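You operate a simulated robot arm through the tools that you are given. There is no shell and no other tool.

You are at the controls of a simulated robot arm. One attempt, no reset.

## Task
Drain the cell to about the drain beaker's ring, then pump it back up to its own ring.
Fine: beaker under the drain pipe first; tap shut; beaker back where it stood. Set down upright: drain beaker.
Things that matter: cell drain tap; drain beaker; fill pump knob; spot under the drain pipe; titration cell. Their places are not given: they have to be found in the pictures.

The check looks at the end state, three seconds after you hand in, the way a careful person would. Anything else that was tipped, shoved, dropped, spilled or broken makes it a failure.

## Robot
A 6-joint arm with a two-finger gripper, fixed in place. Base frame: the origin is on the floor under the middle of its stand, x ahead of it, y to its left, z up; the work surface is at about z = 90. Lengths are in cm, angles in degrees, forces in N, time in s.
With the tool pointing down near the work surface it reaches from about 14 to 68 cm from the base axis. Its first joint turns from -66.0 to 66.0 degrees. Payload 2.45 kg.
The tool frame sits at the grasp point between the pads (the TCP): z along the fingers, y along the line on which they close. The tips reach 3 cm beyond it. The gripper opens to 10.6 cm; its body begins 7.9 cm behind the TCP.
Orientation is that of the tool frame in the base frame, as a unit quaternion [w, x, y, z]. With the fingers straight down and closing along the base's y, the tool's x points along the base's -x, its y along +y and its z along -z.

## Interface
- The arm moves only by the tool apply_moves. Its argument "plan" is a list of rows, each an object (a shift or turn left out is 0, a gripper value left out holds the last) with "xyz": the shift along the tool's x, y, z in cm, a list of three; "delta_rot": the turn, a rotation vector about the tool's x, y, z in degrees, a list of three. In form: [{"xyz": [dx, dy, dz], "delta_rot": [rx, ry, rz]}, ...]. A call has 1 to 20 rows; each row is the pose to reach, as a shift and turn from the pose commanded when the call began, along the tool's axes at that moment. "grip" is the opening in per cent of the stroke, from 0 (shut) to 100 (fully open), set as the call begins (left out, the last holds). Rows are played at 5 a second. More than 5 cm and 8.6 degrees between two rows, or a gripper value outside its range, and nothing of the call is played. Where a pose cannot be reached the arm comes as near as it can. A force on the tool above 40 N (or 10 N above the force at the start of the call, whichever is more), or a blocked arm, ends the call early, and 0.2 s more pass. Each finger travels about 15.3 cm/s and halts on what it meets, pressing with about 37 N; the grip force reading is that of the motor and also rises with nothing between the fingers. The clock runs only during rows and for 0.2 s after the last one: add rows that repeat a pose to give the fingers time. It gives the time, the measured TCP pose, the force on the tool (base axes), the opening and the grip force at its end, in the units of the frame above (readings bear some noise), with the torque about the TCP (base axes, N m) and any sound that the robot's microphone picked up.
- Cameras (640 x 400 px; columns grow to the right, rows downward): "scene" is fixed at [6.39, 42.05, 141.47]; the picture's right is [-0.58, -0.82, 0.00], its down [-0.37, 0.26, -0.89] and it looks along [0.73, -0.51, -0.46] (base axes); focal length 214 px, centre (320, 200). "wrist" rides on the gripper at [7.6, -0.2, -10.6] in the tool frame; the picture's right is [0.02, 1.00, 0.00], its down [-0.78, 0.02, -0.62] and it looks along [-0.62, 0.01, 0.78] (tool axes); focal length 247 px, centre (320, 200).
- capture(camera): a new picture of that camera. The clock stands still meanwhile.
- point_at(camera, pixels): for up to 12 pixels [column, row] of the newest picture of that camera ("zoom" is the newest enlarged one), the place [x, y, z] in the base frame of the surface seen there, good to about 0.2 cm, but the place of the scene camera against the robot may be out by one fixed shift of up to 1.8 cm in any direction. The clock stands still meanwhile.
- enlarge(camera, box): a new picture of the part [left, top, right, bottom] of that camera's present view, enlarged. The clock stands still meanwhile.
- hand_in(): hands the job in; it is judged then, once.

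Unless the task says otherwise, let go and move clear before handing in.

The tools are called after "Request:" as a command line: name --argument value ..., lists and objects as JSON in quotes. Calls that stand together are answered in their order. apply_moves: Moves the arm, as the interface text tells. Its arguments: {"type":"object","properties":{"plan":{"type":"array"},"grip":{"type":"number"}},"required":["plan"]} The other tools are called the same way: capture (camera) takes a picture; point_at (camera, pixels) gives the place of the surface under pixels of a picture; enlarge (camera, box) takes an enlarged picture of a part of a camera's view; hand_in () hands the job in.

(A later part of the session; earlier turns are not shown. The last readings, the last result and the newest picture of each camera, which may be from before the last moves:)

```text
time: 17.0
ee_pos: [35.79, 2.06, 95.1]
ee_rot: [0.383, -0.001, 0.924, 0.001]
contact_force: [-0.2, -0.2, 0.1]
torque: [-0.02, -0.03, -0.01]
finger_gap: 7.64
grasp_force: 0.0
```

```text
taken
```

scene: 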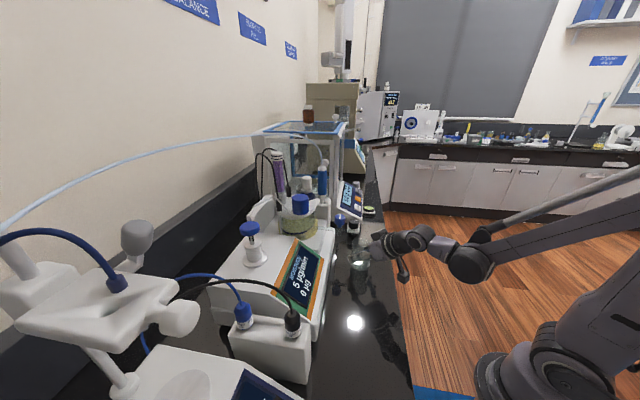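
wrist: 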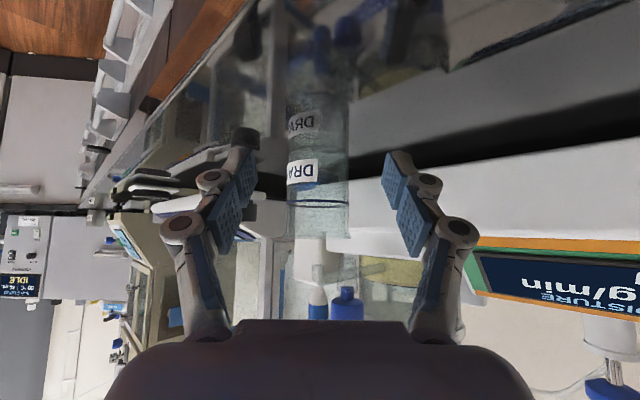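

Request:
enlarge --camera "wrist" --box '[270, 140, 390, 330]'

```text
2.11 times, centred on (330, 235) of wrist
```

zoom: 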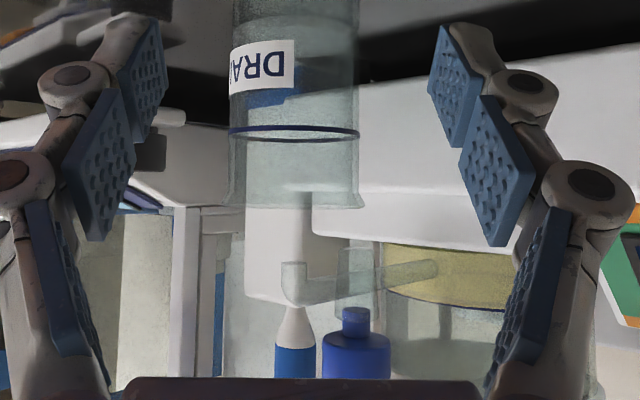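

Request:
point_at --camera "zoom" --pixels '[[295, 140], [240, 137], [350, 138], [295, 127], [262, 128], [294, 264], [290, 280], [265, 60]]'

```text
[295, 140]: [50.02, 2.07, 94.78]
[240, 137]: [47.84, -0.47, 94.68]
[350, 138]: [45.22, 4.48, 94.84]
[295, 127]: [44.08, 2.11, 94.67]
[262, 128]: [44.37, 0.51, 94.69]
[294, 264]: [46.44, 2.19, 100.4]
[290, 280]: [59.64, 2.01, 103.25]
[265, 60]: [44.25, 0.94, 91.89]
```

The ring points put the beaker centre at (47.05, 2.1), right under the spout at (46.85, 2.15). Next I'll rise, turn the tool vertical again, and look down at the tap knob.

Request:
apply_moves --plan '[{"xyz": [-2, 0, -2]}, {"xyz": [-4.5, 0, -4.5]}, {"xyz": [-7, 0, -7]}, {"xyz": [-9.7, 0.5, -8.3], "delta_rot": [0, 7.5, 0]}, {"xyz": [-12.5, 1.1, -9.6], "delta_rot": [0, 15, 0]}, {"xyz": [-15.3, 1.7, -10.9], "delta_rot": [0, 22.5, 0]}, {"xyz": [-18.0, 2.3, -12.2], "delta_rot": [0, 30, 0]}, {"xyz": [-20.8, 2.8, -13.5], "delta_rot": [0, 37.5, 0]}, {"xyz": [-23.5, 3.3, -14.7], "delta_rot": [0, 45, 0]}, {"xyz": [-23.5, 3.3, -14.7], "delta_rot": [0, 45, 0]}, {"xyz": [-23.5, 3.3, -14.7], "delta_rot": [0, 45, 0]}]' --grip 60

Request:
capture --camera "wrist"

Request:
capture --camera "scene"

```text
time: 19.4
ee_pos: [41.89, 5.34, 122.17]
ee_rot: [0.0, 0.0, 1.0, 0.0]
contact_force: [-0.1, 0.4, 0.4]
torque: [0.04, -0.02, 0.02]
finger_gap: 6.35
grasp_force: 0.0
```

```text
taken
```

wrist: 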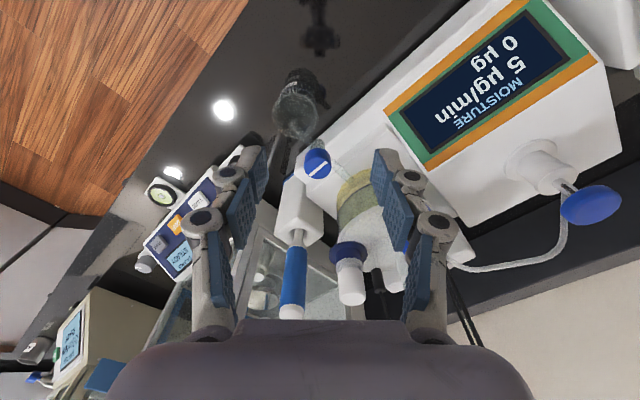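

```text
taken
```

scene: 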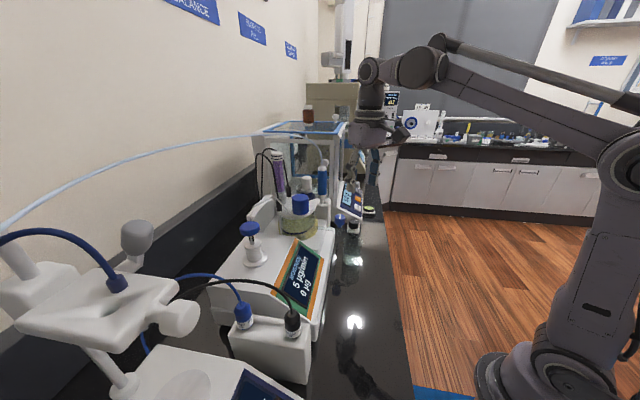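

Request:
enlarge --camera "wrist" --box '[270, 80, 370, 220]'

Request:
point_at --camera "wrist" --pixels '[[318, 170], [309, 175], [326, 164], [307, 165], [330, 168], [590, 205], [565, 203], [617, 203], [590, 190], [590, 222], [318, 152], [318, 160]]'

```text
2.86 times, centred on (320, 150) of wrist
```

zoom: 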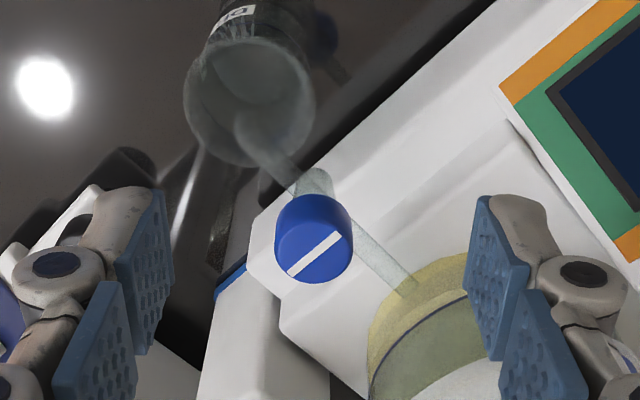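

```text
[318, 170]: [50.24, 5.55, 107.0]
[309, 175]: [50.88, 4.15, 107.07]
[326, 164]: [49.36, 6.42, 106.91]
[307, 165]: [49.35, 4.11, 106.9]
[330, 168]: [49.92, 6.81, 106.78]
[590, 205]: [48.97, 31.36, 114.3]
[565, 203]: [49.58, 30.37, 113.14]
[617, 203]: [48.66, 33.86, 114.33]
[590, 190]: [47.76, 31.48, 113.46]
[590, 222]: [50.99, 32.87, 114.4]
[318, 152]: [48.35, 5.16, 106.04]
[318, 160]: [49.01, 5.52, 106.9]
```

The spout end (zoom 245,125) lies well inside the beaker rim, and the knob centre is at (50.0, 5.35). I'll move above it with a 30° yaw so the fingers avoid the pipe.

Request:
apply_moves --plan '[{"xyz": [-2, 0, 1], "delta_rot": [0, 0, 7.5]}, {"xyz": [-4, 0, 2], "delta_rot": [0, 0, 15]}, {"xyz": [-6, 0, 3], "delta_rot": [0, 0, 22.5]}, {"xyz": [-8.1, -0.07, 4], "delta_rot": [0, 0, 30]}, {"xyz": [-8.1, -0.07, 4], "delta_rot": [0, 0, 30]}, {"xyz": [-8.1, -0.07, 4], "delta_rot": [0, 0, 30]}]' --grip 58

Request:
capture --camera "wrist"

Request:
capture --camera "scene"

```text
time: 20.8
ee_pos: [49.87, 5.32, 118.02]
ee_rot: [0.0, 0.259, 0.966, 0.0]
contact_force: [0.4, 0.2, -0.4]
torque: [0.03, 0.0, 0.04]
finger_gap: 6.15
grasp_force: 0.0
```

```text
taken
```

wrist: 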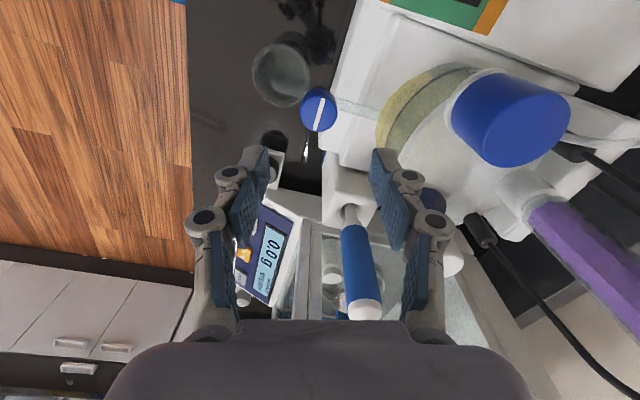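

```text
taken
```

scene: 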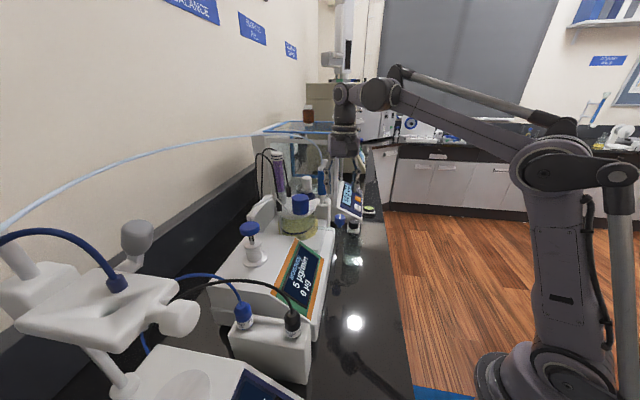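

The knob (wrist 318,108) is on the pads' mid-column. I'll verify its position from this view.

Request:
enlarge --camera "wrist" --box '[280, 60, 360, 160]'

```text
4.00 times, centred on (320, 110) of wrist
```

zoom: 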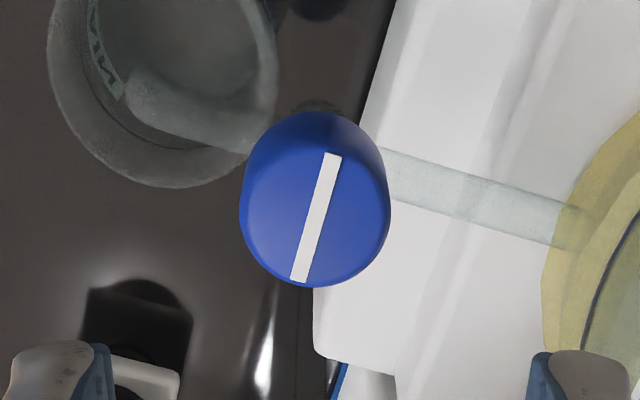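

Request:
point_at --camera "zoom" --pixels '[[316, 218], [298, 278], [334, 156], [243, 215], [388, 215], [316, 284], [380, 180], [255, 180], [316, 125], [260, 140]]'

```text
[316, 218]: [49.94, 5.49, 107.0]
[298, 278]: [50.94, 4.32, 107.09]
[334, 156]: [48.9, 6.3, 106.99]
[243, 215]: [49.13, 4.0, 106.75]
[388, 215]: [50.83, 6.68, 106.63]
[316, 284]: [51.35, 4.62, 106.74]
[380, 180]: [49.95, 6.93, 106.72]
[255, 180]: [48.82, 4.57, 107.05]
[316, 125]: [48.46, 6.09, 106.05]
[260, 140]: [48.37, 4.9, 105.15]
```

The knob centre is (49.95, 5.35), radius 1.6, aligned with the TCP. I'll narrow the gap to about 5 cm and descend around it, stopping with the tips above the pipe.

Request:
apply_moves --plan '[{"xyz": [0, 0, 1.5]}, {"xyz": [0, 0, 3.5]}, {"xyz": [0, 0, 5.5]}, {"xyz": [0, 0, 7.5]}, {"xyz": [0, 0, 9.0]}, {"xyz": [0, 0, 10.2]}, {"xyz": [0, 0, 11.0]}, {"xyz": [0, 0, 11.6]}, {"xyz": [0, 0, 11.6]}]' --grip 48

Request:
capture --camera "wrist"

Request:
enlarge --camera "scene" --box '[290, 160, 390, 260]'

```text
time: 22.8
ee_pos: [50.07, 5.44, 106.35]
ee_rot: [0.0, 0.259, 0.966, 0.0]
contact_force: [-0.3, -0.3, 0.4]
torque: [0.02, 0.0, -0.01]
finger_gap: 5.07
grasp_force: 0.0
```

```text
taken
```

wrist: 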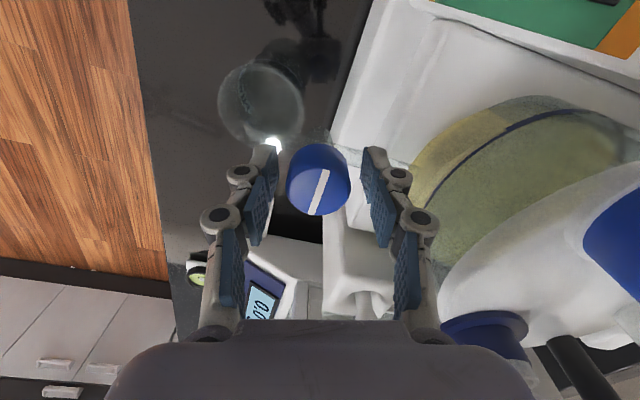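

```text
4.00 times, centred on (340, 210) of scene
```

zoom: 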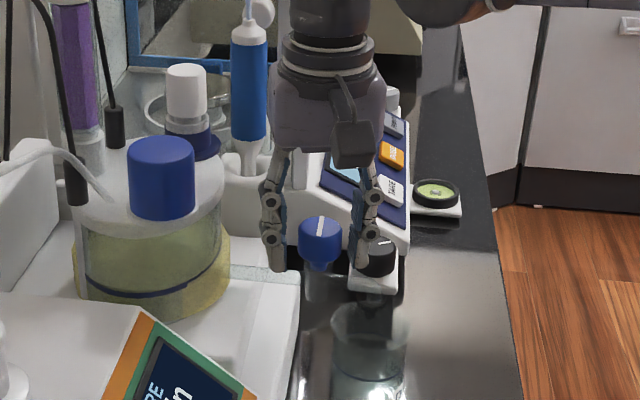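

The knob sits centred between the pads (278 and 362). I'll close on it.

Request:
apply_moves --plan '[{"xyz": [0, 0, 0]}, {"xyz": [0, 0, 0]}, {"xyz": [0, 0, 0]}, {"xyz": [0, 0, 0]}]' --grip 15

```text
time: 23.8
ee_pos: [49.9, 5.25, 106.39]
ee_rot: [0.0, 0.259, 0.966, 0.0]
contact_force: [-5.3, -6.6, 3.2]
torque: [-0.07, 0.2, 0.06]
finger_gap: 3.24
grasp_force: 45.0
```

The knob is held at a 3.24 cm gap. I'll try a small counter-clockwise turn (seen from above) and watch the torque.

Request:
apply_moves --plan '[{"xyz": [0, 0, 0], "delta_rot": [0, 0, -4]}, {"xyz": [0, 0, 0], "delta_rot": [0, 0, -8]}, {"xyz": [0, 0, 0], "delta_rot": [0, 0, -12]}]'

Request:
capture --camera "wrist"

```text
time: 24.6
ee_pos: [49.99, 5.18, 106.36]
ee_rot: [0.0, 0.156, 0.988, 0.0]
contact_force: [-9.3, -11.5, -7.9]
torque: [-0.22, -0.26, -0.01]
finger_gap: 3.26
grasp_force: 44.8
```

```text
taken
```

wrist: 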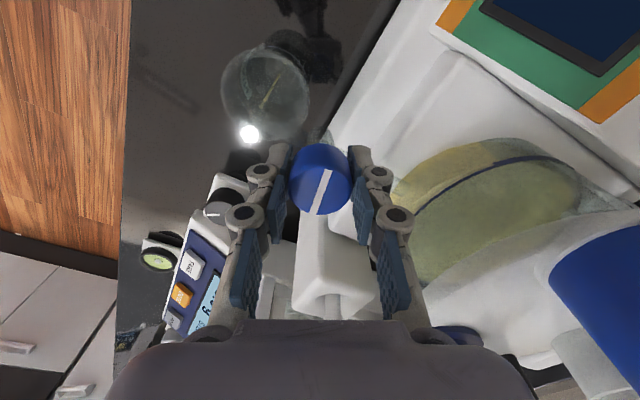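

The white line turned along with the fingers, and a yellowish trickle is visible in the beaker at (268,92). I'll look closer to judge the flow.

Request:
enlarge --camera "wrist" --box '[210, 35, 340, 155]'

Request:
enlarge --camera "scene" --box '[300, 200, 400, 280]'

```text
3.33 times, centred on (275, 95) of wrist
```

zoom: 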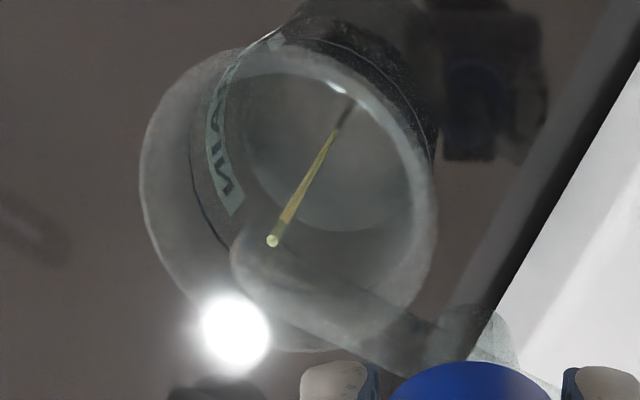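

```text
5.00 times, centred on (350, 240) of scene
```

zoom: 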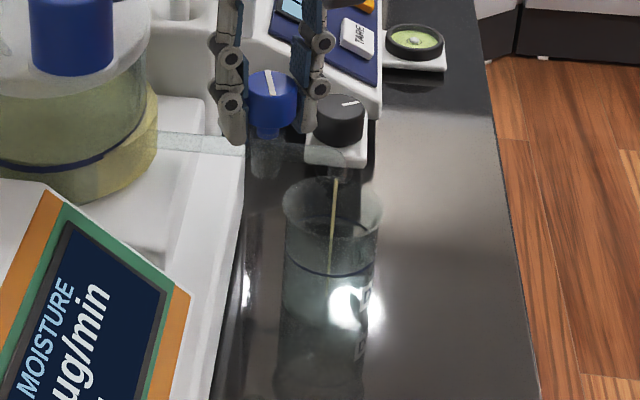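

The tap opens this way and the stream falls inside the beaker. I'll open it further to about 40°, trimming a small side force, and re-check.

Request:
apply_moves --plan '[{"xyz": [0.03, -0.06, 0.03], "delta_rot": [0, 0, -7]}, {"xyz": [0.03, -0.06, 0.03], "delta_rot": [0, 0, -14]}, {"xyz": [0.03, -0.06, 0.03], "delta_rot": [0, 0, -21]}, {"xyz": [0.03, -0.06, 0.03], "delta_rot": [0, 0, -28]}]'

Request:
enlarge --camera "scene" --box '[300, 200, 400, 280]'

Request:
capture --camera "wrist"

```text
time: 25.6
ee_pos: [49.96, 5.41, 106.33]
ee_rot: [-0.001, -0.088, 0.996, 0.001]
contact_force: [-6.2, -3.7, 8.4]
torque: [-0.27, 0.61, -0.01]
finger_gap: 3.24
grasp_force: 44.9
```

```text
5.00 times, centred on (350, 240) of scene
```

zoom: 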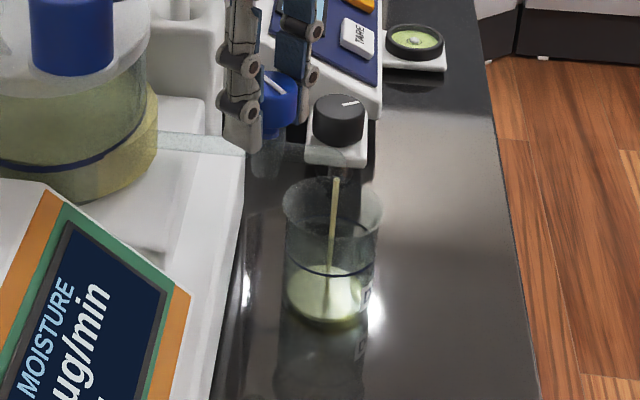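

```text
taken
```

wrist: 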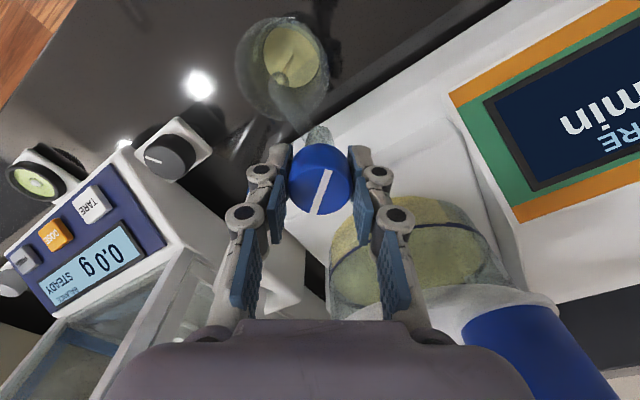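

The beaker is filling (surface ellipse centre at zoom (325,293), roughly 0.6 cm deep). The ring is at centre row 249 and the bottom at row 300. I'll hold this opening for 1 s and measure the rate.

Request:
apply_moves --plan '[{"xyz": [0, 0, 0]}, {"xyz": [0, 0, 0]}, {"xyz": [0, 0, 0]}, {"xyz": [0, 0, 0]}]'

Request:
enlarge --camera "scene" --box '[332, 220, 382, 270]'

Request:
enlarge --camera "wrist" --box '[225, 10, 345, 130]'

```text
time: 26.6
ee_pos: [49.91, 5.33, 106.44]
ee_rot: [-0.001, -0.088, 0.996, 0.0]
contact_force: [-4.5, 1.9, 11.7]
torque: [0.07, 0.0, -0.01]
finger_gap: 3.23
grasp_force: 45.1
```

```text
8.00 times, centred on (357, 245) of scene
```

zoom: 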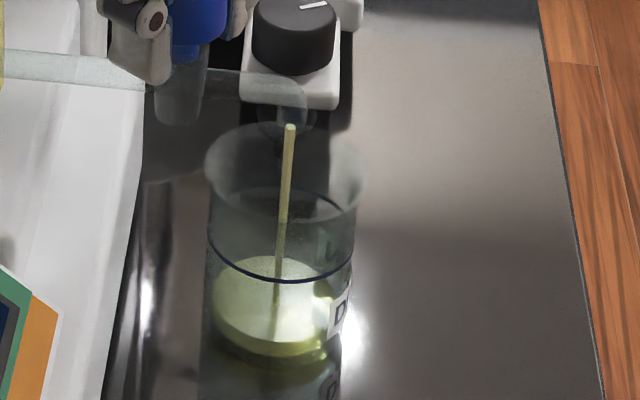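

```text
3.33 times, centred on (285, 70) of wrist
```

zoom: 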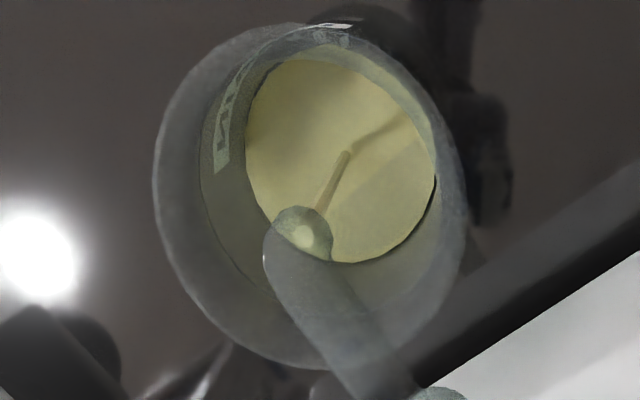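

The surface centre moved up to zoom row 300 (ring centre 237, bottom 320), so about 0.5 cm/s. I'll hold for 3 s more.

Request:
apply_moves --plan '[{"xyz": [0, 0, 0]}, {"xyz": [0, 0, 0]}, {"xyz": [0, 0, 0]}, {"xyz": [0, 0, 0]}, {"xyz": [0, 0, 0]}, {"xyz": [0, 0, 0]}, {"xyz": [0, 0, 0]}, {"xyz": [0, 0, 0]}, {"xyz": [0, 0, 0]}, {"xyz": [0, 0, 0]}, {"xyz": [0, 0, 0]}, {"xyz": [0, 0, 0]}, {"xyz": [0, 0, 0]}, {"xyz": [0, 0, 0]}]'

Request:
enlarge --camera "scene" --box '[332, 220, 382, 270]'

Request:
enlarge --camera "wrist" --box '[225, 10, 345, 130]'

```text
time: 29.6
ee_pos: [49.95, 5.32, 106.44]
ee_rot: [0.0, -0.088, 0.996, 0.0]
contact_force: [-1.2, 8.5, 12.3]
torque: [0.15, -0.04, 0.0]
finger_gap: 3.26
grasp_force: 44.8
```

```text
8.00 times, centred on (357, 245) of scene
```

zoom: 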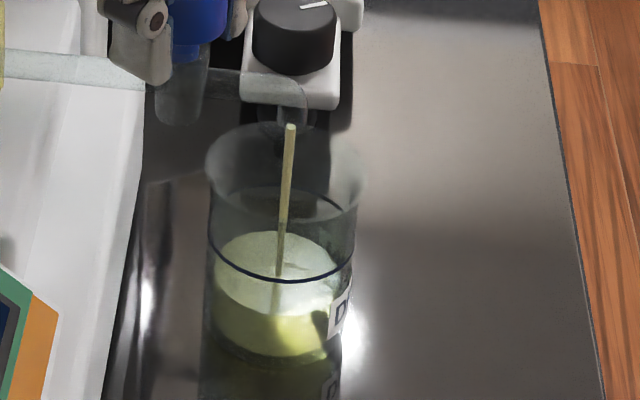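

```text
3.33 times, centred on (285, 70) of wrist
```

zoom: 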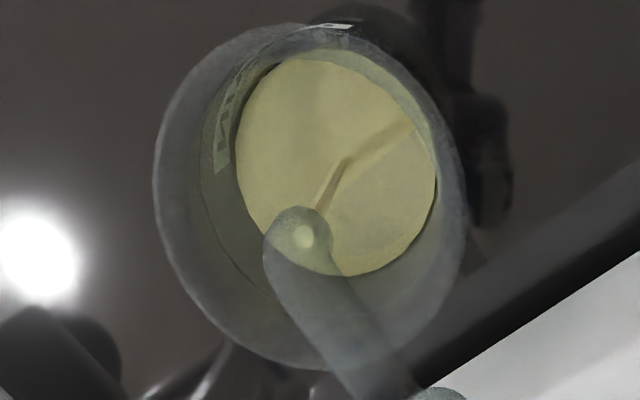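

The surface centre is now at row 273 (ring 237), rising about 9 px/s. I'll hold for another 2.6 s and check again.

Request:
apply_moves --plan '[{"xyz": [0, 0, 0]}, {"xyz": [0, 0, 0]}, {"xyz": [0, 0, 0]}, {"xyz": [0, 0, 0]}, {"xyz": [0, 0, 0]}, {"xyz": [0, 0, 0]}, {"xyz": [0, 0, 0]}, {"xyz": [0, 0, 0]}, {"xyz": [0, 0, 0]}, {"xyz": [0, 0, 0]}, {"xyz": [0, 0, 0]}, {"xyz": [0, 0, 0]}]'

Request:
enlarge --camera "scene" --box '[332, 220, 382, 270]'

Request:
enlarge --camera "wrist" --box '[225, 10, 345, 130]'

```text
time: 32.2
ee_pos: [49.93, 5.2, 106.36]
ee_rot: [0.0, -0.088, 0.996, 0.0]
contact_force: [-1.7, 11.7, 6.6]
torque: [0.17, 0.03, 0.01]
finger_gap: 3.27
grasp_force: 45.2
```

```text
8.00 times, centred on (357, 245) of scene
```

zoom: 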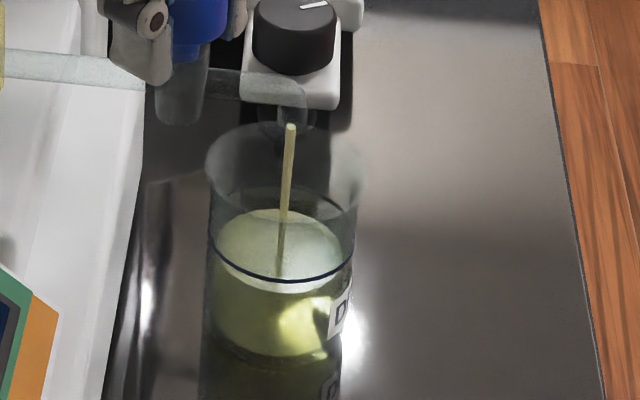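

```text
3.33 times, centred on (285, 70) of wrist
```

zoom: 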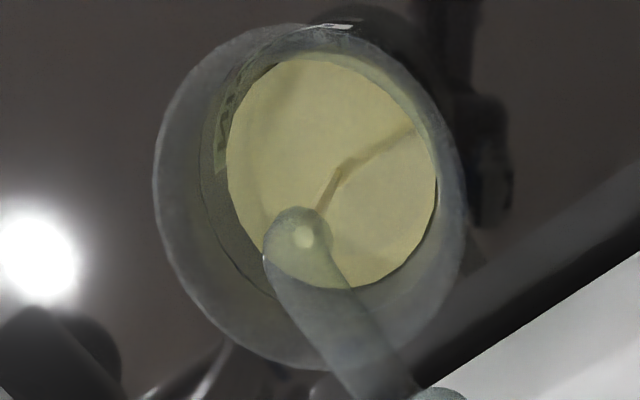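

The surface centre is at row 251 with the ring at 236. I'll hold 1 s more before closing.

Request:
apply_moves --plan '[{"xyz": [0, 0, 0]}, {"xyz": [0, 0, 0]}, {"xyz": [0, 0, 0]}, {"xyz": [0, 0, 0]}]'

Request:
enlarge --camera "scene" --box '[332, 220, 382, 270]'

```text
time: 33.2
ee_pos: [49.96, 5.37, 106.33]
ee_rot: [0.0, -0.088, 0.996, 0.0]
contact_force: [-2.2, 11.7, 5.3]
torque: [0.12, 0.03, -0.02]
finger_gap: 3.26
grasp_force: 44.8
```

```text
8.00 times, centred on (357, 245) of scene
```

zoom: 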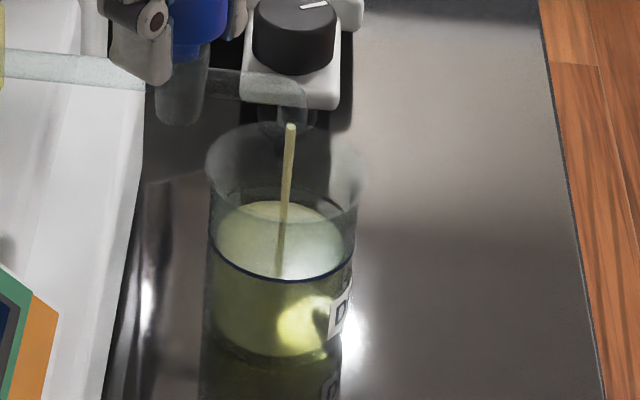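

The surface centre is at about row 243, just under the ring, so it's time to close. I'll turn the knob back 40° at once.

Request:
apply_moves --plan '[{"xyz": [0, 0.03, 0], "delta_rot": [0, 0, 8]}, {"xyz": [0, 0.03, 0], "delta_rot": [0, 0, 16]}, {"xyz": [0, 0.03, 0], "delta_rot": [0, 0, 24]}, {"xyz": [0, 0.03, 0], "delta_rot": [0, 0, 32]}, {"xyz": [0, 0.03, 0], "delta_rot": [0, 0, 40]}]'

Request:
enlarge --camera "scene" --box '[332, 220, 382, 270]'

Request:
capture --camera "wrist"

```text
time: 34.4
ee_pos: [49.92, 5.17, 106.37]
ee_rot: [-0.001, 0.26, 0.966, 0.0]
contact_force: [-2.0, 0.7, -22.1]
torque: [0.13, -0.21, 0.5]
finger_gap: 3.23
grasp_force: 45.2
```

```text
8.00 times, centred on (357, 245) of scene
```

zoom: 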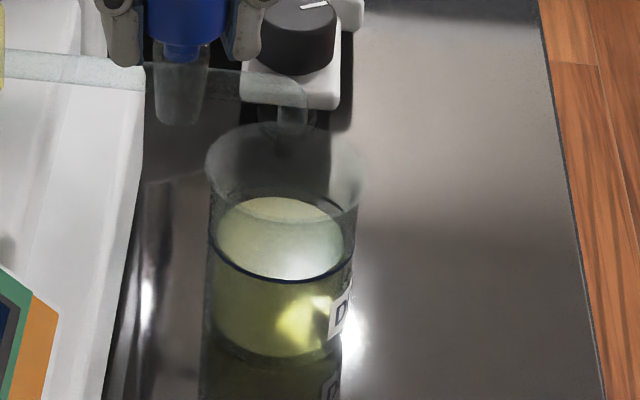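

```text
taken
```

wrist: 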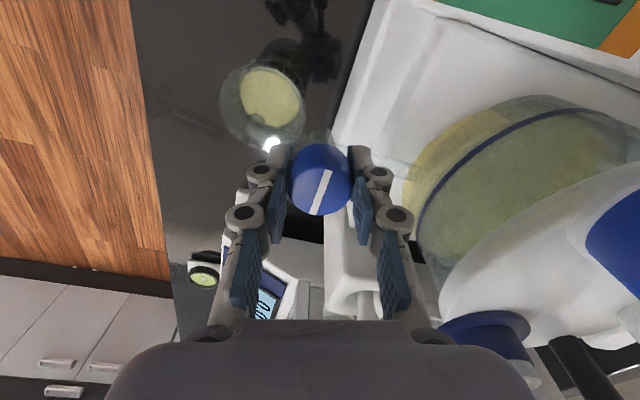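

The stream has stopped and the level (surface centre row 239, ring 236) is essentially at the ring. I'll check the numbers and the knob's line.

Request:
point_at --camera "zoom" --pixels '[[270, 240], [250, 230], [300, 225], [320, 250], [270, 278], [230, 262], [330, 268], [290, 105], [283, 199], [283, 192]]'

Request:
enlarge --camera "wrist" --box '[205, 25, 405, 225]'

```text
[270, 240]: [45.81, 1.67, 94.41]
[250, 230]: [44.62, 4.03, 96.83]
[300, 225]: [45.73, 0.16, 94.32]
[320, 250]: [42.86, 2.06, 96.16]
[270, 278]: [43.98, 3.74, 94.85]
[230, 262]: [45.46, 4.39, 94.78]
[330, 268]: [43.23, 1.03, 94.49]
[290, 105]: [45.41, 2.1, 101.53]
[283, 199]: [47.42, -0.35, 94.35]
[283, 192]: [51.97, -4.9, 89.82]
```

```text
2.00 times, centred on (305, 125) of wrist
```

zoom: 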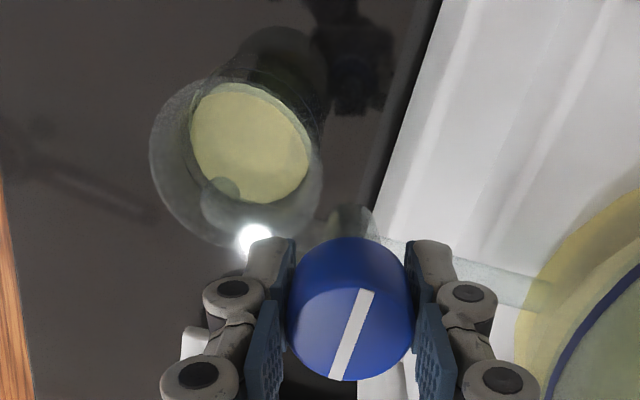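

The liquid reads z≈94.36 against the ring at about 94.7, so it's slightly under. I'll give a brief, small opening to add about 0.2–0.3 cm and shut again, while easing the upward pull on the knob.

Request:
apply_moves --plan '[{"xyz": [0, 0, 0.05], "delta_rot": [0, 0, -8]}, {"xyz": [0, 0, 0.07], "delta_rot": [0, 0, -16]}, {"xyz": [0, 0, 0.07], "delta_rot": [0, 0, -24]}, {"xyz": [0, 0, 0.07], "delta_rot": [0, 0, -26]}, {"xyz": [0, 0, 0.07], "delta_rot": [0, 0, -18]}, {"xyz": [0, 0, 0.07], "delta_rot": [0, 0, -10]}, {"xyz": [0, 0, 0.07], "delta_rot": [0, 0, -2]}, {"xyz": [0, 0, 0.07], "delta_rot": [0, 0, 0]}, {"xyz": [0, 0, 0.07], "delta_rot": [0, 0, 0]}]'

Request:
enlarge --camera "scene" --box '[332, 220, 382, 270]'

```text
time: 36.4
ee_pos: [49.92, 5.28, 106.39]
ee_rot: [0.0, 0.259, 0.966, 0.0]
contact_force: [9.9, -7.5, 29.1]
torque: [-0.1, -0.17, 0.39]
finger_gap: 3.25
grasp_force: 44.9
```

```text
8.00 times, centred on (357, 245) of scene
```

zoom: 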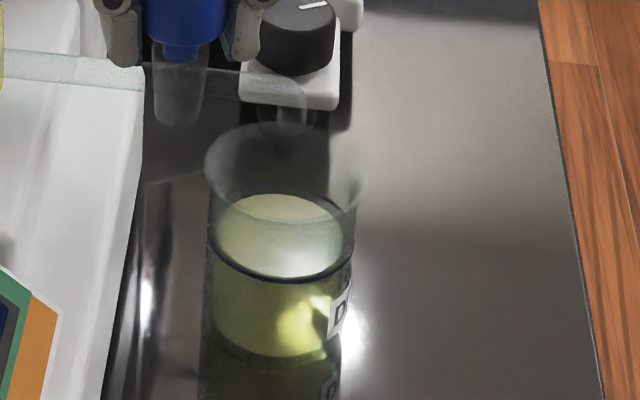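

Request:
point_at --camera "zoom" --pixels '[[270, 240], [262, 245], [300, 225], [290, 240], [270, 277], [235, 263], [300, 279], [283, 196], [275, 230], [255, 260], [310, 260], [315, 215]]'

Request:
enlarge --camera "wrist" --box '[205, 25, 405, 225]'

```text
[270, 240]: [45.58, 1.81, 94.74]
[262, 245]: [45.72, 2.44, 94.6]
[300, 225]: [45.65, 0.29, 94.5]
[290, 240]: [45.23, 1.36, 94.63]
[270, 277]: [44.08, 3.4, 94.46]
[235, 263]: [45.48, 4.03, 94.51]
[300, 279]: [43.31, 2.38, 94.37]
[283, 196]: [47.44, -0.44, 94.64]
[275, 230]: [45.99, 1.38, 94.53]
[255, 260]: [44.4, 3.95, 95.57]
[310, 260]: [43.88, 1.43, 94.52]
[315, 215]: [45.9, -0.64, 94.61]
```

```text
2.00 times, centred on (305, 125) of wrist
```

zoom: 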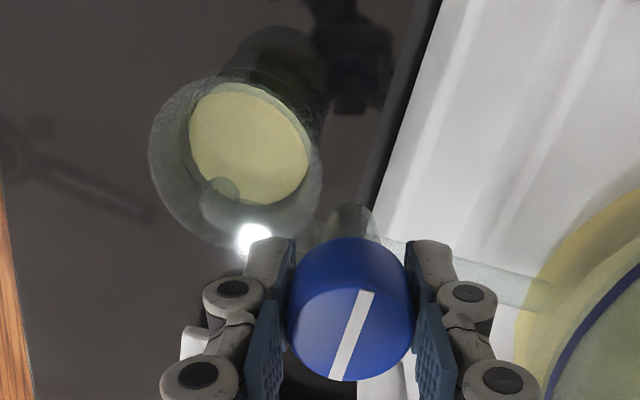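

The surface now reads about 94.6, level with the ring, and the stream is off. I'll relax the vertical load, release the knob and rise clear.

Request:
apply_moves --plan '[{"xyz": [0, 0, -0.03]}, {"xyz": [0, 0, -0.04]}, {"xyz": [0, 0, -0.04]}]'

Request:
apply_moves --plan '[{"xyz": [0, 0, 0]}, {"xyz": [0, 0, 0]}, {"xyz": [0, 0, 0]}]' --grip 48

Request:
apply_moves --plan '[{"xyz": [0, 0, -1.5]}, {"xyz": [0, 0, -4]}, {"xyz": [0, 0, -7]}, {"xyz": [0, 0, -11]}, {"xyz": [0, 0, -15]}, {"xyz": [0, 0, -15]}]'

Request:
capture --camera "wrist"

Request:
capture --camera "scene"

```text
time: 37.2
ee_pos: [49.97, 5.24, 106.4]
ee_rot: [0.002, 0.258, 0.966, -0.001]
contact_force: [12.9, -11.1, 27.6]
torque: [-0.08, -0.19, 0.24]
finger_gap: 3.25
grasp_force: 44.9
```

```text
time: 38.0
ee_pos: [49.93, 5.37, 106.42]
ee_rot: [-0.001, 0.258, 0.966, 0.001]
contact_force: [0.5, -0.1, 0.1]
torque: [-0.02, 0.01, 0.01]
finger_gap: 5.09
grasp_force: 0.0
```

```text
time: 39.4
ee_pos: [50.05, 5.36, 121.46]
ee_rot: [0.001, 0.259, 0.966, 0.0]
contact_force: [0.4, -0.6, 0.1]
torque: [0.01, 0.02, -0.02]
finger_gap: 5.09
grasp_force: 0.0
```

```text
taken
```

wrist: 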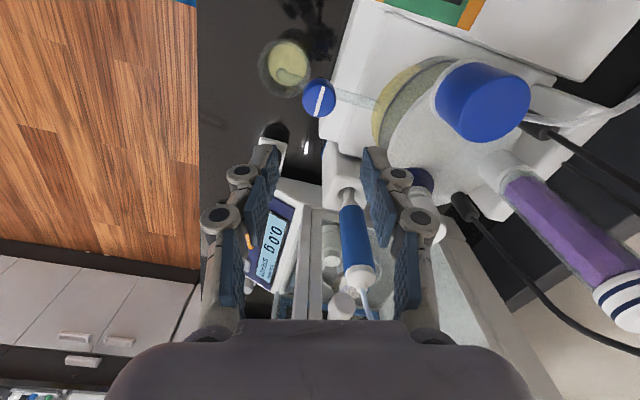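

```text
taken
```

scene: 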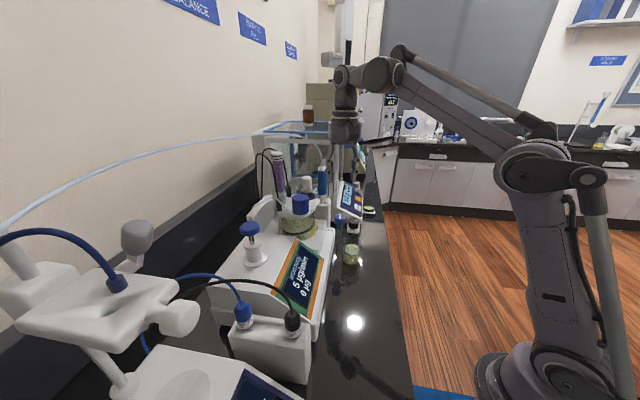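

Request:
enlarge --camera "wrist" --box '[280, 60, 360, 140]'

Request:
enlarge --camera "scene" --box '[280, 185, 330, 240]'

Request:
enlarge --camera "scene" --box '[325, 205, 375, 270]'

```text
5.00 times, centred on (320, 100) of wrist
```

zoom: 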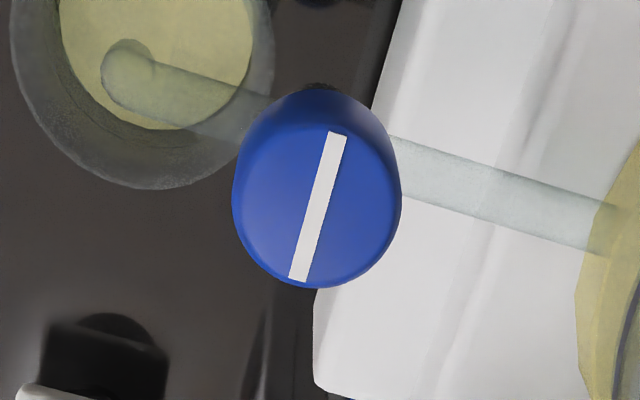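

```text
7.27 times, centred on (305, 212) of scene
```

zoom: 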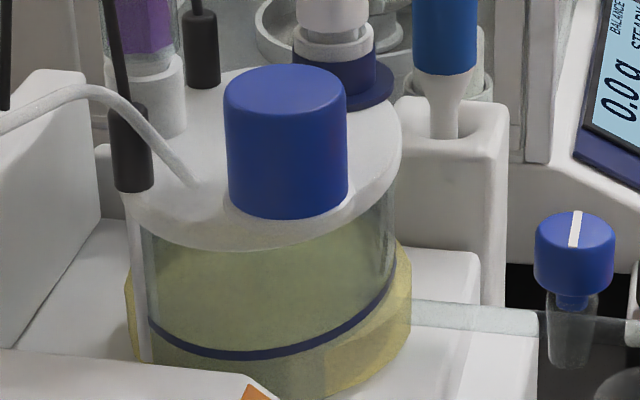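

```text
6.15 times, centred on (350, 238) of scene
```

zoom: 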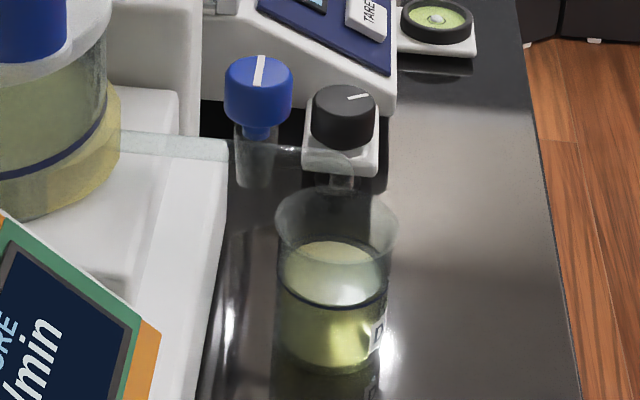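

The knob's white line lies across the pipe again, so the tap is shut, and the drain beaker is at its ring. I'll back away and take a level look at the cell to see its lowered level.

Request:
apply_moves --plan '[{"xyz": [3.5, -0.5, -0.5], "delta_rot": [0, 0, -5]}, {"xyz": [7, -1, -1], "delta_rot": [0, 0, -10]}, {"xyz": [10.5, -1.5, -1.5], "delta_rot": [0, 0, -15]}, {"xyz": [14, -2, -2], "delta_rot": [0, 0, -20]}, {"xyz": [17.5, -2.5, -2.5], "delta_rot": [0, 0, -25]}, {"xyz": [21.3, -3.0, -3], "delta_rot": [0, 0, -30]}, {"xyz": [21.3, -3.0, -3], "delta_rot": [0, 0, -30]}]' --grip 48

Request:
apply_moves --plan '[{"xyz": [0, 0, 1.3], "delta_rot": [0, -7.5, 0]}, {"xyz": [0, 0, 2.6], "delta_rot": [0, -15, 0]}, {"xyz": [0, 0, 3.9], "delta_rot": [0, -22.5, 0]}, {"xyz": [0, 0, 5.2], "delta_rot": [0, -30, 0]}, {"xyz": [0, 0, 6.5], "delta_rot": [0, -37.5, 0]}, {"xyz": [0, 0, 8.0], "delta_rot": [0, -45, 0]}, {"xyz": [0, 0, 8.0], "delta_rot": [0, -45, 0]}, {"xyz": [0, 0, 8.0], "delta_rot": [0, -45, 0]}]'

Request:
capture --camera "wrist"

```text
time: 41.0
ee_pos: [29.72, 13.53, 124.34]
ee_rot: [0.001, -0.001, 1.0, 0.0]
contact_force: [0.3, 0.0, -0.3]
torque: [0.03, 0.01, 0.02]
finger_gap: 5.08
grasp_force: 0.0
```

```text
time: 42.8
ee_pos: [29.96, 13.46, 116.53]
ee_rot: [0.384, 0.0, 0.924, 0.0]
contact_force: [0.3, 0.0, 0.5]
torque: [-0.03, 0.01, 0.02]
finger_gap: 5.09
grasp_force: 0.1
```

```text
taken
```

wrist: 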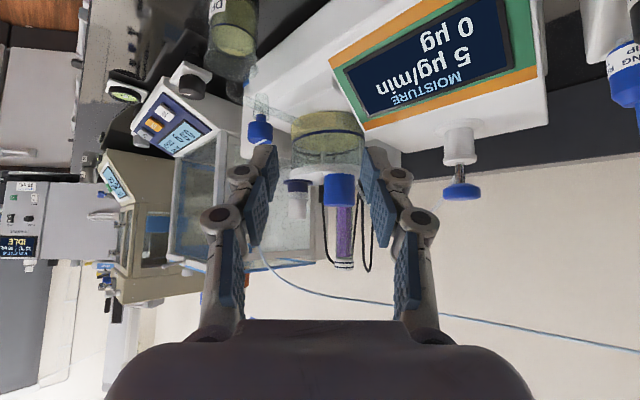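

Request:
enlarge --camera "wrist" --box '[278, 95, 378, 195]'

Request:
enlarge --camera "wrist" --box '[420, 110, 500, 210]'

Request:
enlarge --camera "wrist" --box '[190, 0, 290, 100]'

```text
4.00 times, centred on (328, 145) of wrist
```

zoom: 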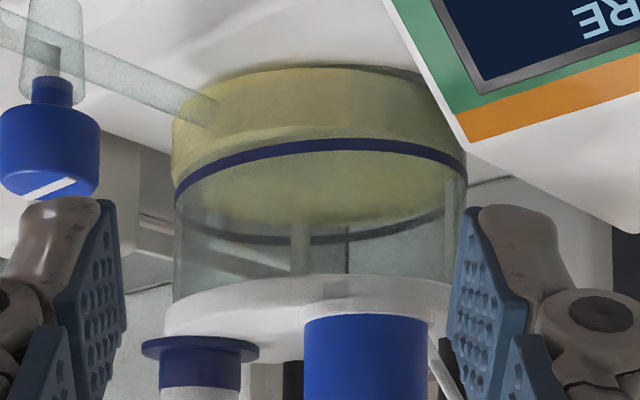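

```text
4.00 times, centred on (460, 160) of wrist
```

zoom: 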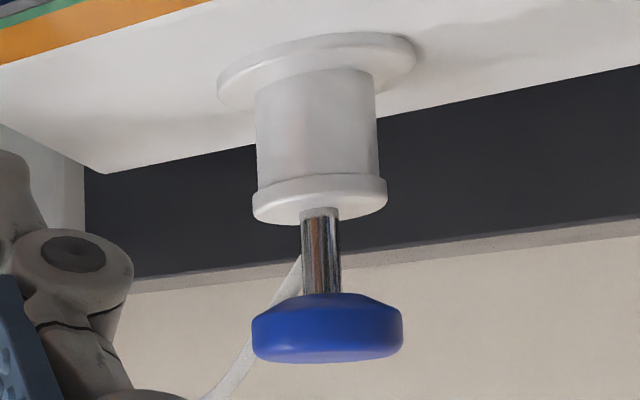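

```text
4.00 times, centred on (240, 50) of wrist
```

zoom: 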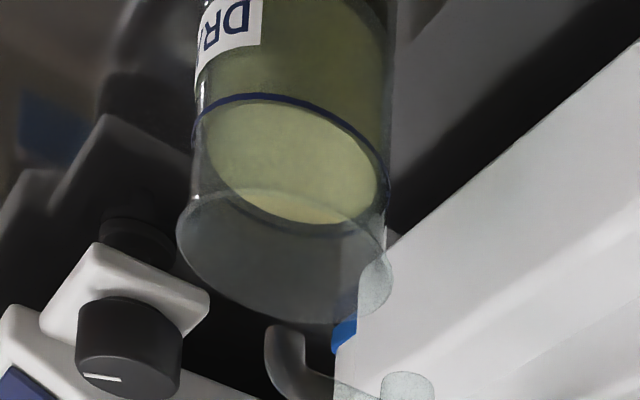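

The cell level is now visibly below its ring (liquid's back edge at zoom row ~217, ring's back at ~240), and the beaker surface matches its ring. Next I'll measure the pump knob.

Request:
point_at --camera "wrist" --pixels '[[462, 192], [445, 191], [479, 190], [462, 198], [460, 175], [460, 163], [460, 150], [462, 187], [452, 192], [472, 192]]'

```text
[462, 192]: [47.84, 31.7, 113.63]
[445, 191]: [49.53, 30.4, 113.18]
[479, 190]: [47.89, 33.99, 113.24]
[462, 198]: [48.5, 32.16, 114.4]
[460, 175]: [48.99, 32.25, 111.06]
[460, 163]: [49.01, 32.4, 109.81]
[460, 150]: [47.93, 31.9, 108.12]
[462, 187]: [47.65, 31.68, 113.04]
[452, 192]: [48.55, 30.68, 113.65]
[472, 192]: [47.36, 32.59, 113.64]
```

Request:
capture --camera "scene"

Request:
point_at --camera "scene" --pixels '[[40, 197], [100, 170], [150, 153], [200, 143], [230, 138], [260, 136], [300, 135], [240, 205], [272, 202], [262, 170], [282, 178], [250, 229]]'

```text
taken
```

scene: 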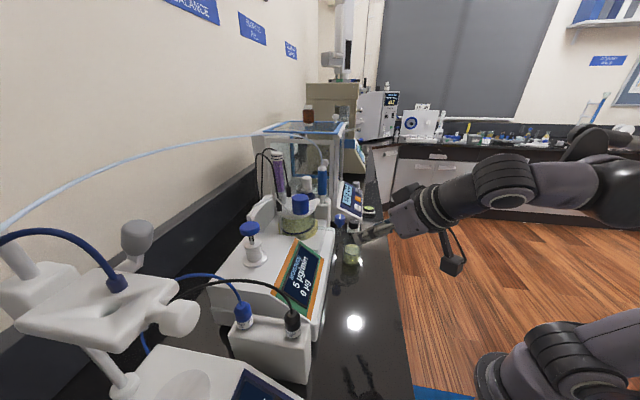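

```text
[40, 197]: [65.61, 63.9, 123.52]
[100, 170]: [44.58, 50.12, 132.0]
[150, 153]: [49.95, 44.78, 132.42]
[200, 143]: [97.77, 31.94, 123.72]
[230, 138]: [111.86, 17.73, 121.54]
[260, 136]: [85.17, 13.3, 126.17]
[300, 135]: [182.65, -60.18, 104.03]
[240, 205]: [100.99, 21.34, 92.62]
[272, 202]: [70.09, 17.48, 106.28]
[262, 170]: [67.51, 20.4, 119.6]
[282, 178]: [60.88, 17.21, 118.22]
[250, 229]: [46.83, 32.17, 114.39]
```

The thin blue tube may pass behind the pump at hand height, so I'll measure it in the wrist view before going there.

Request:
enlarge --camera "wrist" --box '[440, 270, 600, 370]'

```text
4.00 times, centred on (520, 320) of wrist
```

zoom: 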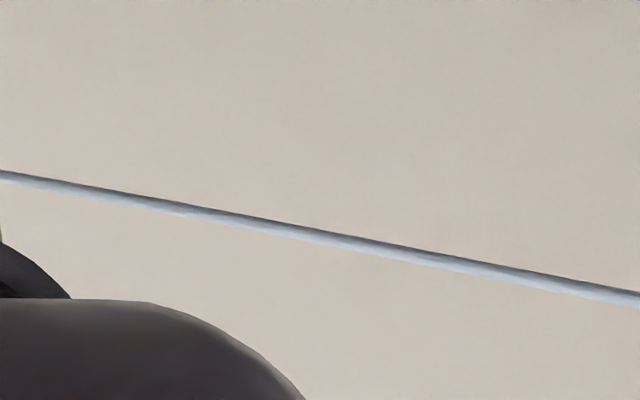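

Request:
point_at --camera "zoom" --pixels '[[10, 178], [100, 194], [200, 213], [300, 233], [350, 243], [400, 253], [450, 264], [500, 274], [550, 284], [600, 293], [630, 298]]'

```text
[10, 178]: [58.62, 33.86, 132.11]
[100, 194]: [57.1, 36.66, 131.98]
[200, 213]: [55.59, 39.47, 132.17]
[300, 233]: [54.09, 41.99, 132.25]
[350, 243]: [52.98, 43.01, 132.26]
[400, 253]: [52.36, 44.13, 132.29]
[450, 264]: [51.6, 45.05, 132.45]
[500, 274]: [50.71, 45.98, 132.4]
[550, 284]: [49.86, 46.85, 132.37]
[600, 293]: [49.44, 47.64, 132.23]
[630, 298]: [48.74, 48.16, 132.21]
```

The tube passes 8.7 cm beyond the pump axis at z≈132, running at about 119°. I'll turn the hand parallel to it. First I'll bring the tool vertical, then move over the pump with fingers shut.

Request:
apply_moves --plan '[{"xyz": [-1.2, 0, -1.2], "delta_rot": [0, 7.5, 0]}, {"xyz": [-2.4, 0, -2.4], "delta_rot": [0, 15, 0]}, {"xyz": [-3.6, 0, -3.6], "delta_rot": [0, 22.5, 0]}, {"xyz": [-4.8, 0, -4.8], "delta_rot": [0, 30, 0]}, {"xyz": [-6.0, 0, -6.0], "delta_rot": [0, 37.5, 0]}, {"xyz": [-7.07, 0, -7.07], "delta_rot": [0, 45, 0]}, {"xyz": [-7.07, 0, -7.07], "delta_rot": [0, 45, 0]}]' --grip 0

Request:
apply_moves --plan '[{"xyz": [-2.4, 2.4, 0], "delta_rot": [0, 0, -5]}, {"xyz": [-4.8, 4.8, 0], "delta_rot": [0, 0, -10]}, {"xyz": [-7.2, 7.2, 0], "delta_rot": [0, 0, -15]}, {"xyz": [-9.6, 9.6, 0], "delta_rot": [0, 0, -20]}, {"xyz": [-11.5, 11.5, 0], "delta_rot": [0, 0, -25]}, {"xyz": [-13, 13, 0], "delta_rot": [0, 0, -29]}, {"xyz": [-13, 13, 0], "delta_rot": [0, 0, -29]}]'

Request:
capture --camera "wrist"

Request:
capture --camera "scene"

```text
time: 44.4
ee_pos: [30.01, 13.45, 126.38]
ee_rot: [-0.001, -0.001, 1.0, 0.0]
contact_force: [-0.6, 0.4, 0.1]
torque: [-0.01, -0.01, 0.04]
finger_gap: 0.0
grasp_force: 28.9
```

```text
time: 46.0
ee_pos: [42.68, 26.15, 126.07]
ee_rot: [0.0, -0.251, 0.968, 0.0]
contact_force: [0.0, -0.7, 0.3]
torque: [0.02, -0.03, -0.01]
finger_gap: 0.02
grasp_force: 28.7
out of reach, approached as far as the arm can: row 6, 7
```

```text
taken
```

wrist: 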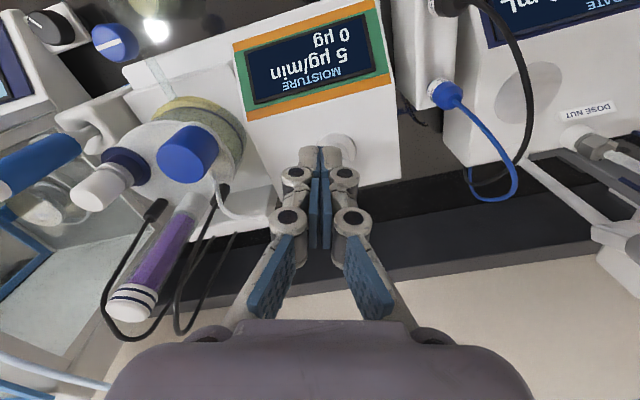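

```text
taken
```

scene: 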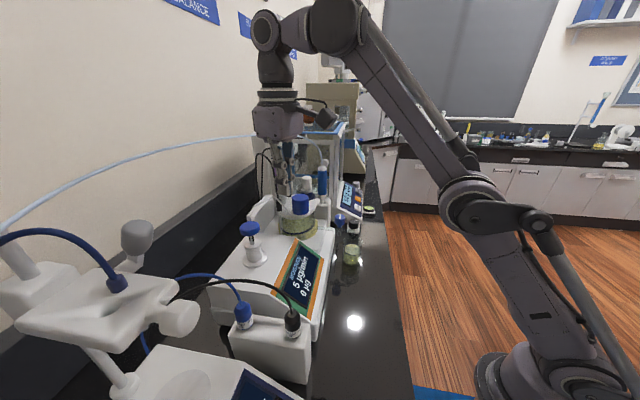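

The vertical pose runs out of reach at this height near the pump, so I'll tilt the fingers 25° outward instead, which brings the wrist in. I'll hover the closed tips 2 cm above the pump knob's centre at (49.35, 32.5).

Request:
apply_moves --plan '[{"xyz": [0, 0, 0], "delta_rot": [0, -6, 0]}, {"xyz": [-0.8, 0.3, 0.3], "delta_rot": [0, -12, 0]}, {"xyz": [-2, 0.8, 1], "delta_rot": [0, -18, 0]}, {"xyz": [-3.5, 1.2, 2.5], "delta_rot": [0, -25, 0]}, {"xyz": [-5, 1.6, 4], "delta_rot": [0, -25, 0]}, {"xyz": [-6.2, 1.9, 5.5], "delta_rot": [0, -25, 0]}, {"xyz": [-7.2, 2.2, 6.5], "delta_rot": [0, -25, 0]}, {"xyz": [-7.2, 2.2, 6.5], "delta_rot": [0, -25, 0]}]'

Request:
capture --camera "wrist"

Request:
enlarge --camera "scene" --box '[200, 130, 340, 280]'

```text
time: 47.8
ee_pos: [47.98, 31.51, 119.56]
ee_rot: [0.209, -0.244, 0.945, 0.054]
contact_force: [-0.9, -0.4, -0.1]
torque: [0.03, -0.02, 0.03]
finger_gap: 0.03
grasp_force: 28.7
```

```text
taken
```

wrist: 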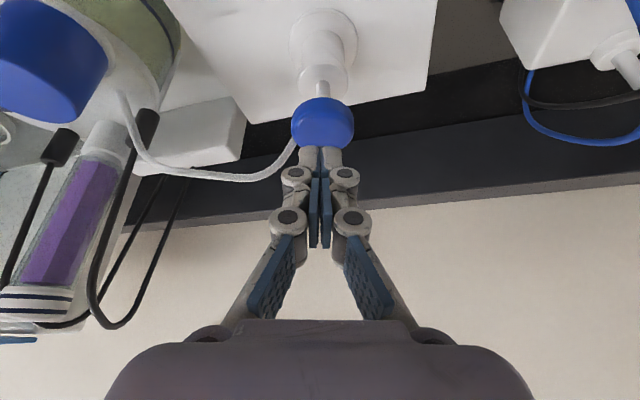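

```text
2.67 times, centred on (270, 205) of scene
```

zoom: 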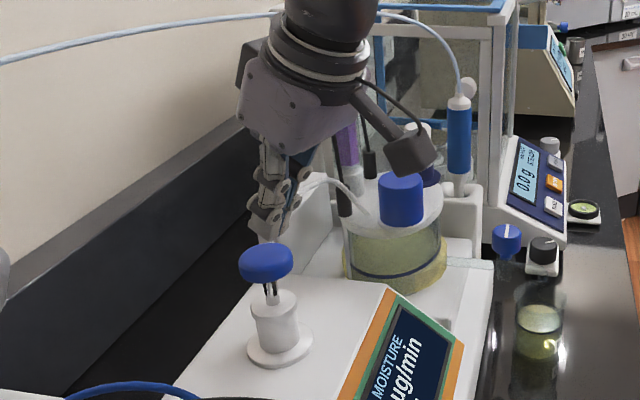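

The closed tips hover just above the blue pump knob. I'll confirm the knob's centre from this view.

Request:
point_at --camera "wrist" --pixels '[[323, 132], [295, 128], [351, 130], [323, 120], [323, 105], [310, 142], [340, 142], [300, 115], [346, 115], [312, 152], [335, 152]]'

```text
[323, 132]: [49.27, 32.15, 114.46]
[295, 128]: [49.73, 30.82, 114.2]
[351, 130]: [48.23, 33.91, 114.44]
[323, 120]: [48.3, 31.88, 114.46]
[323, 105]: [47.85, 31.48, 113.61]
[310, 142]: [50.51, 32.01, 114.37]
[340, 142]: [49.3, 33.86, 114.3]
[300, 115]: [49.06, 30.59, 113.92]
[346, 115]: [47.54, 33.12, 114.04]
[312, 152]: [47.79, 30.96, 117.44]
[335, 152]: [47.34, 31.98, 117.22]
```

The knob top is at z 114.45 with its centre near (49.25, 32.4). I'll move the tips over the centre and down to just above it.

Request:
apply_moves --plan '[{"xyz": [-0.1, 0.19, 0.5]}, {"xyz": [0.2, 0.19, 1.2]}, {"xyz": [0.6, 0.19, 1.9]}, {"xyz": [0.6, 0.19, 1.9]}]'

```text
time: 48.8
ee_pos: [48.08, 31.87, 117.57]
ee_rot: [0.21, -0.245, 0.945, 0.054]
contact_force: [-0.9, -0.1, 0.0]
torque: [0.03, 0.01, 0.01]
finger_gap: 0.0
grasp_force: 28.7
```

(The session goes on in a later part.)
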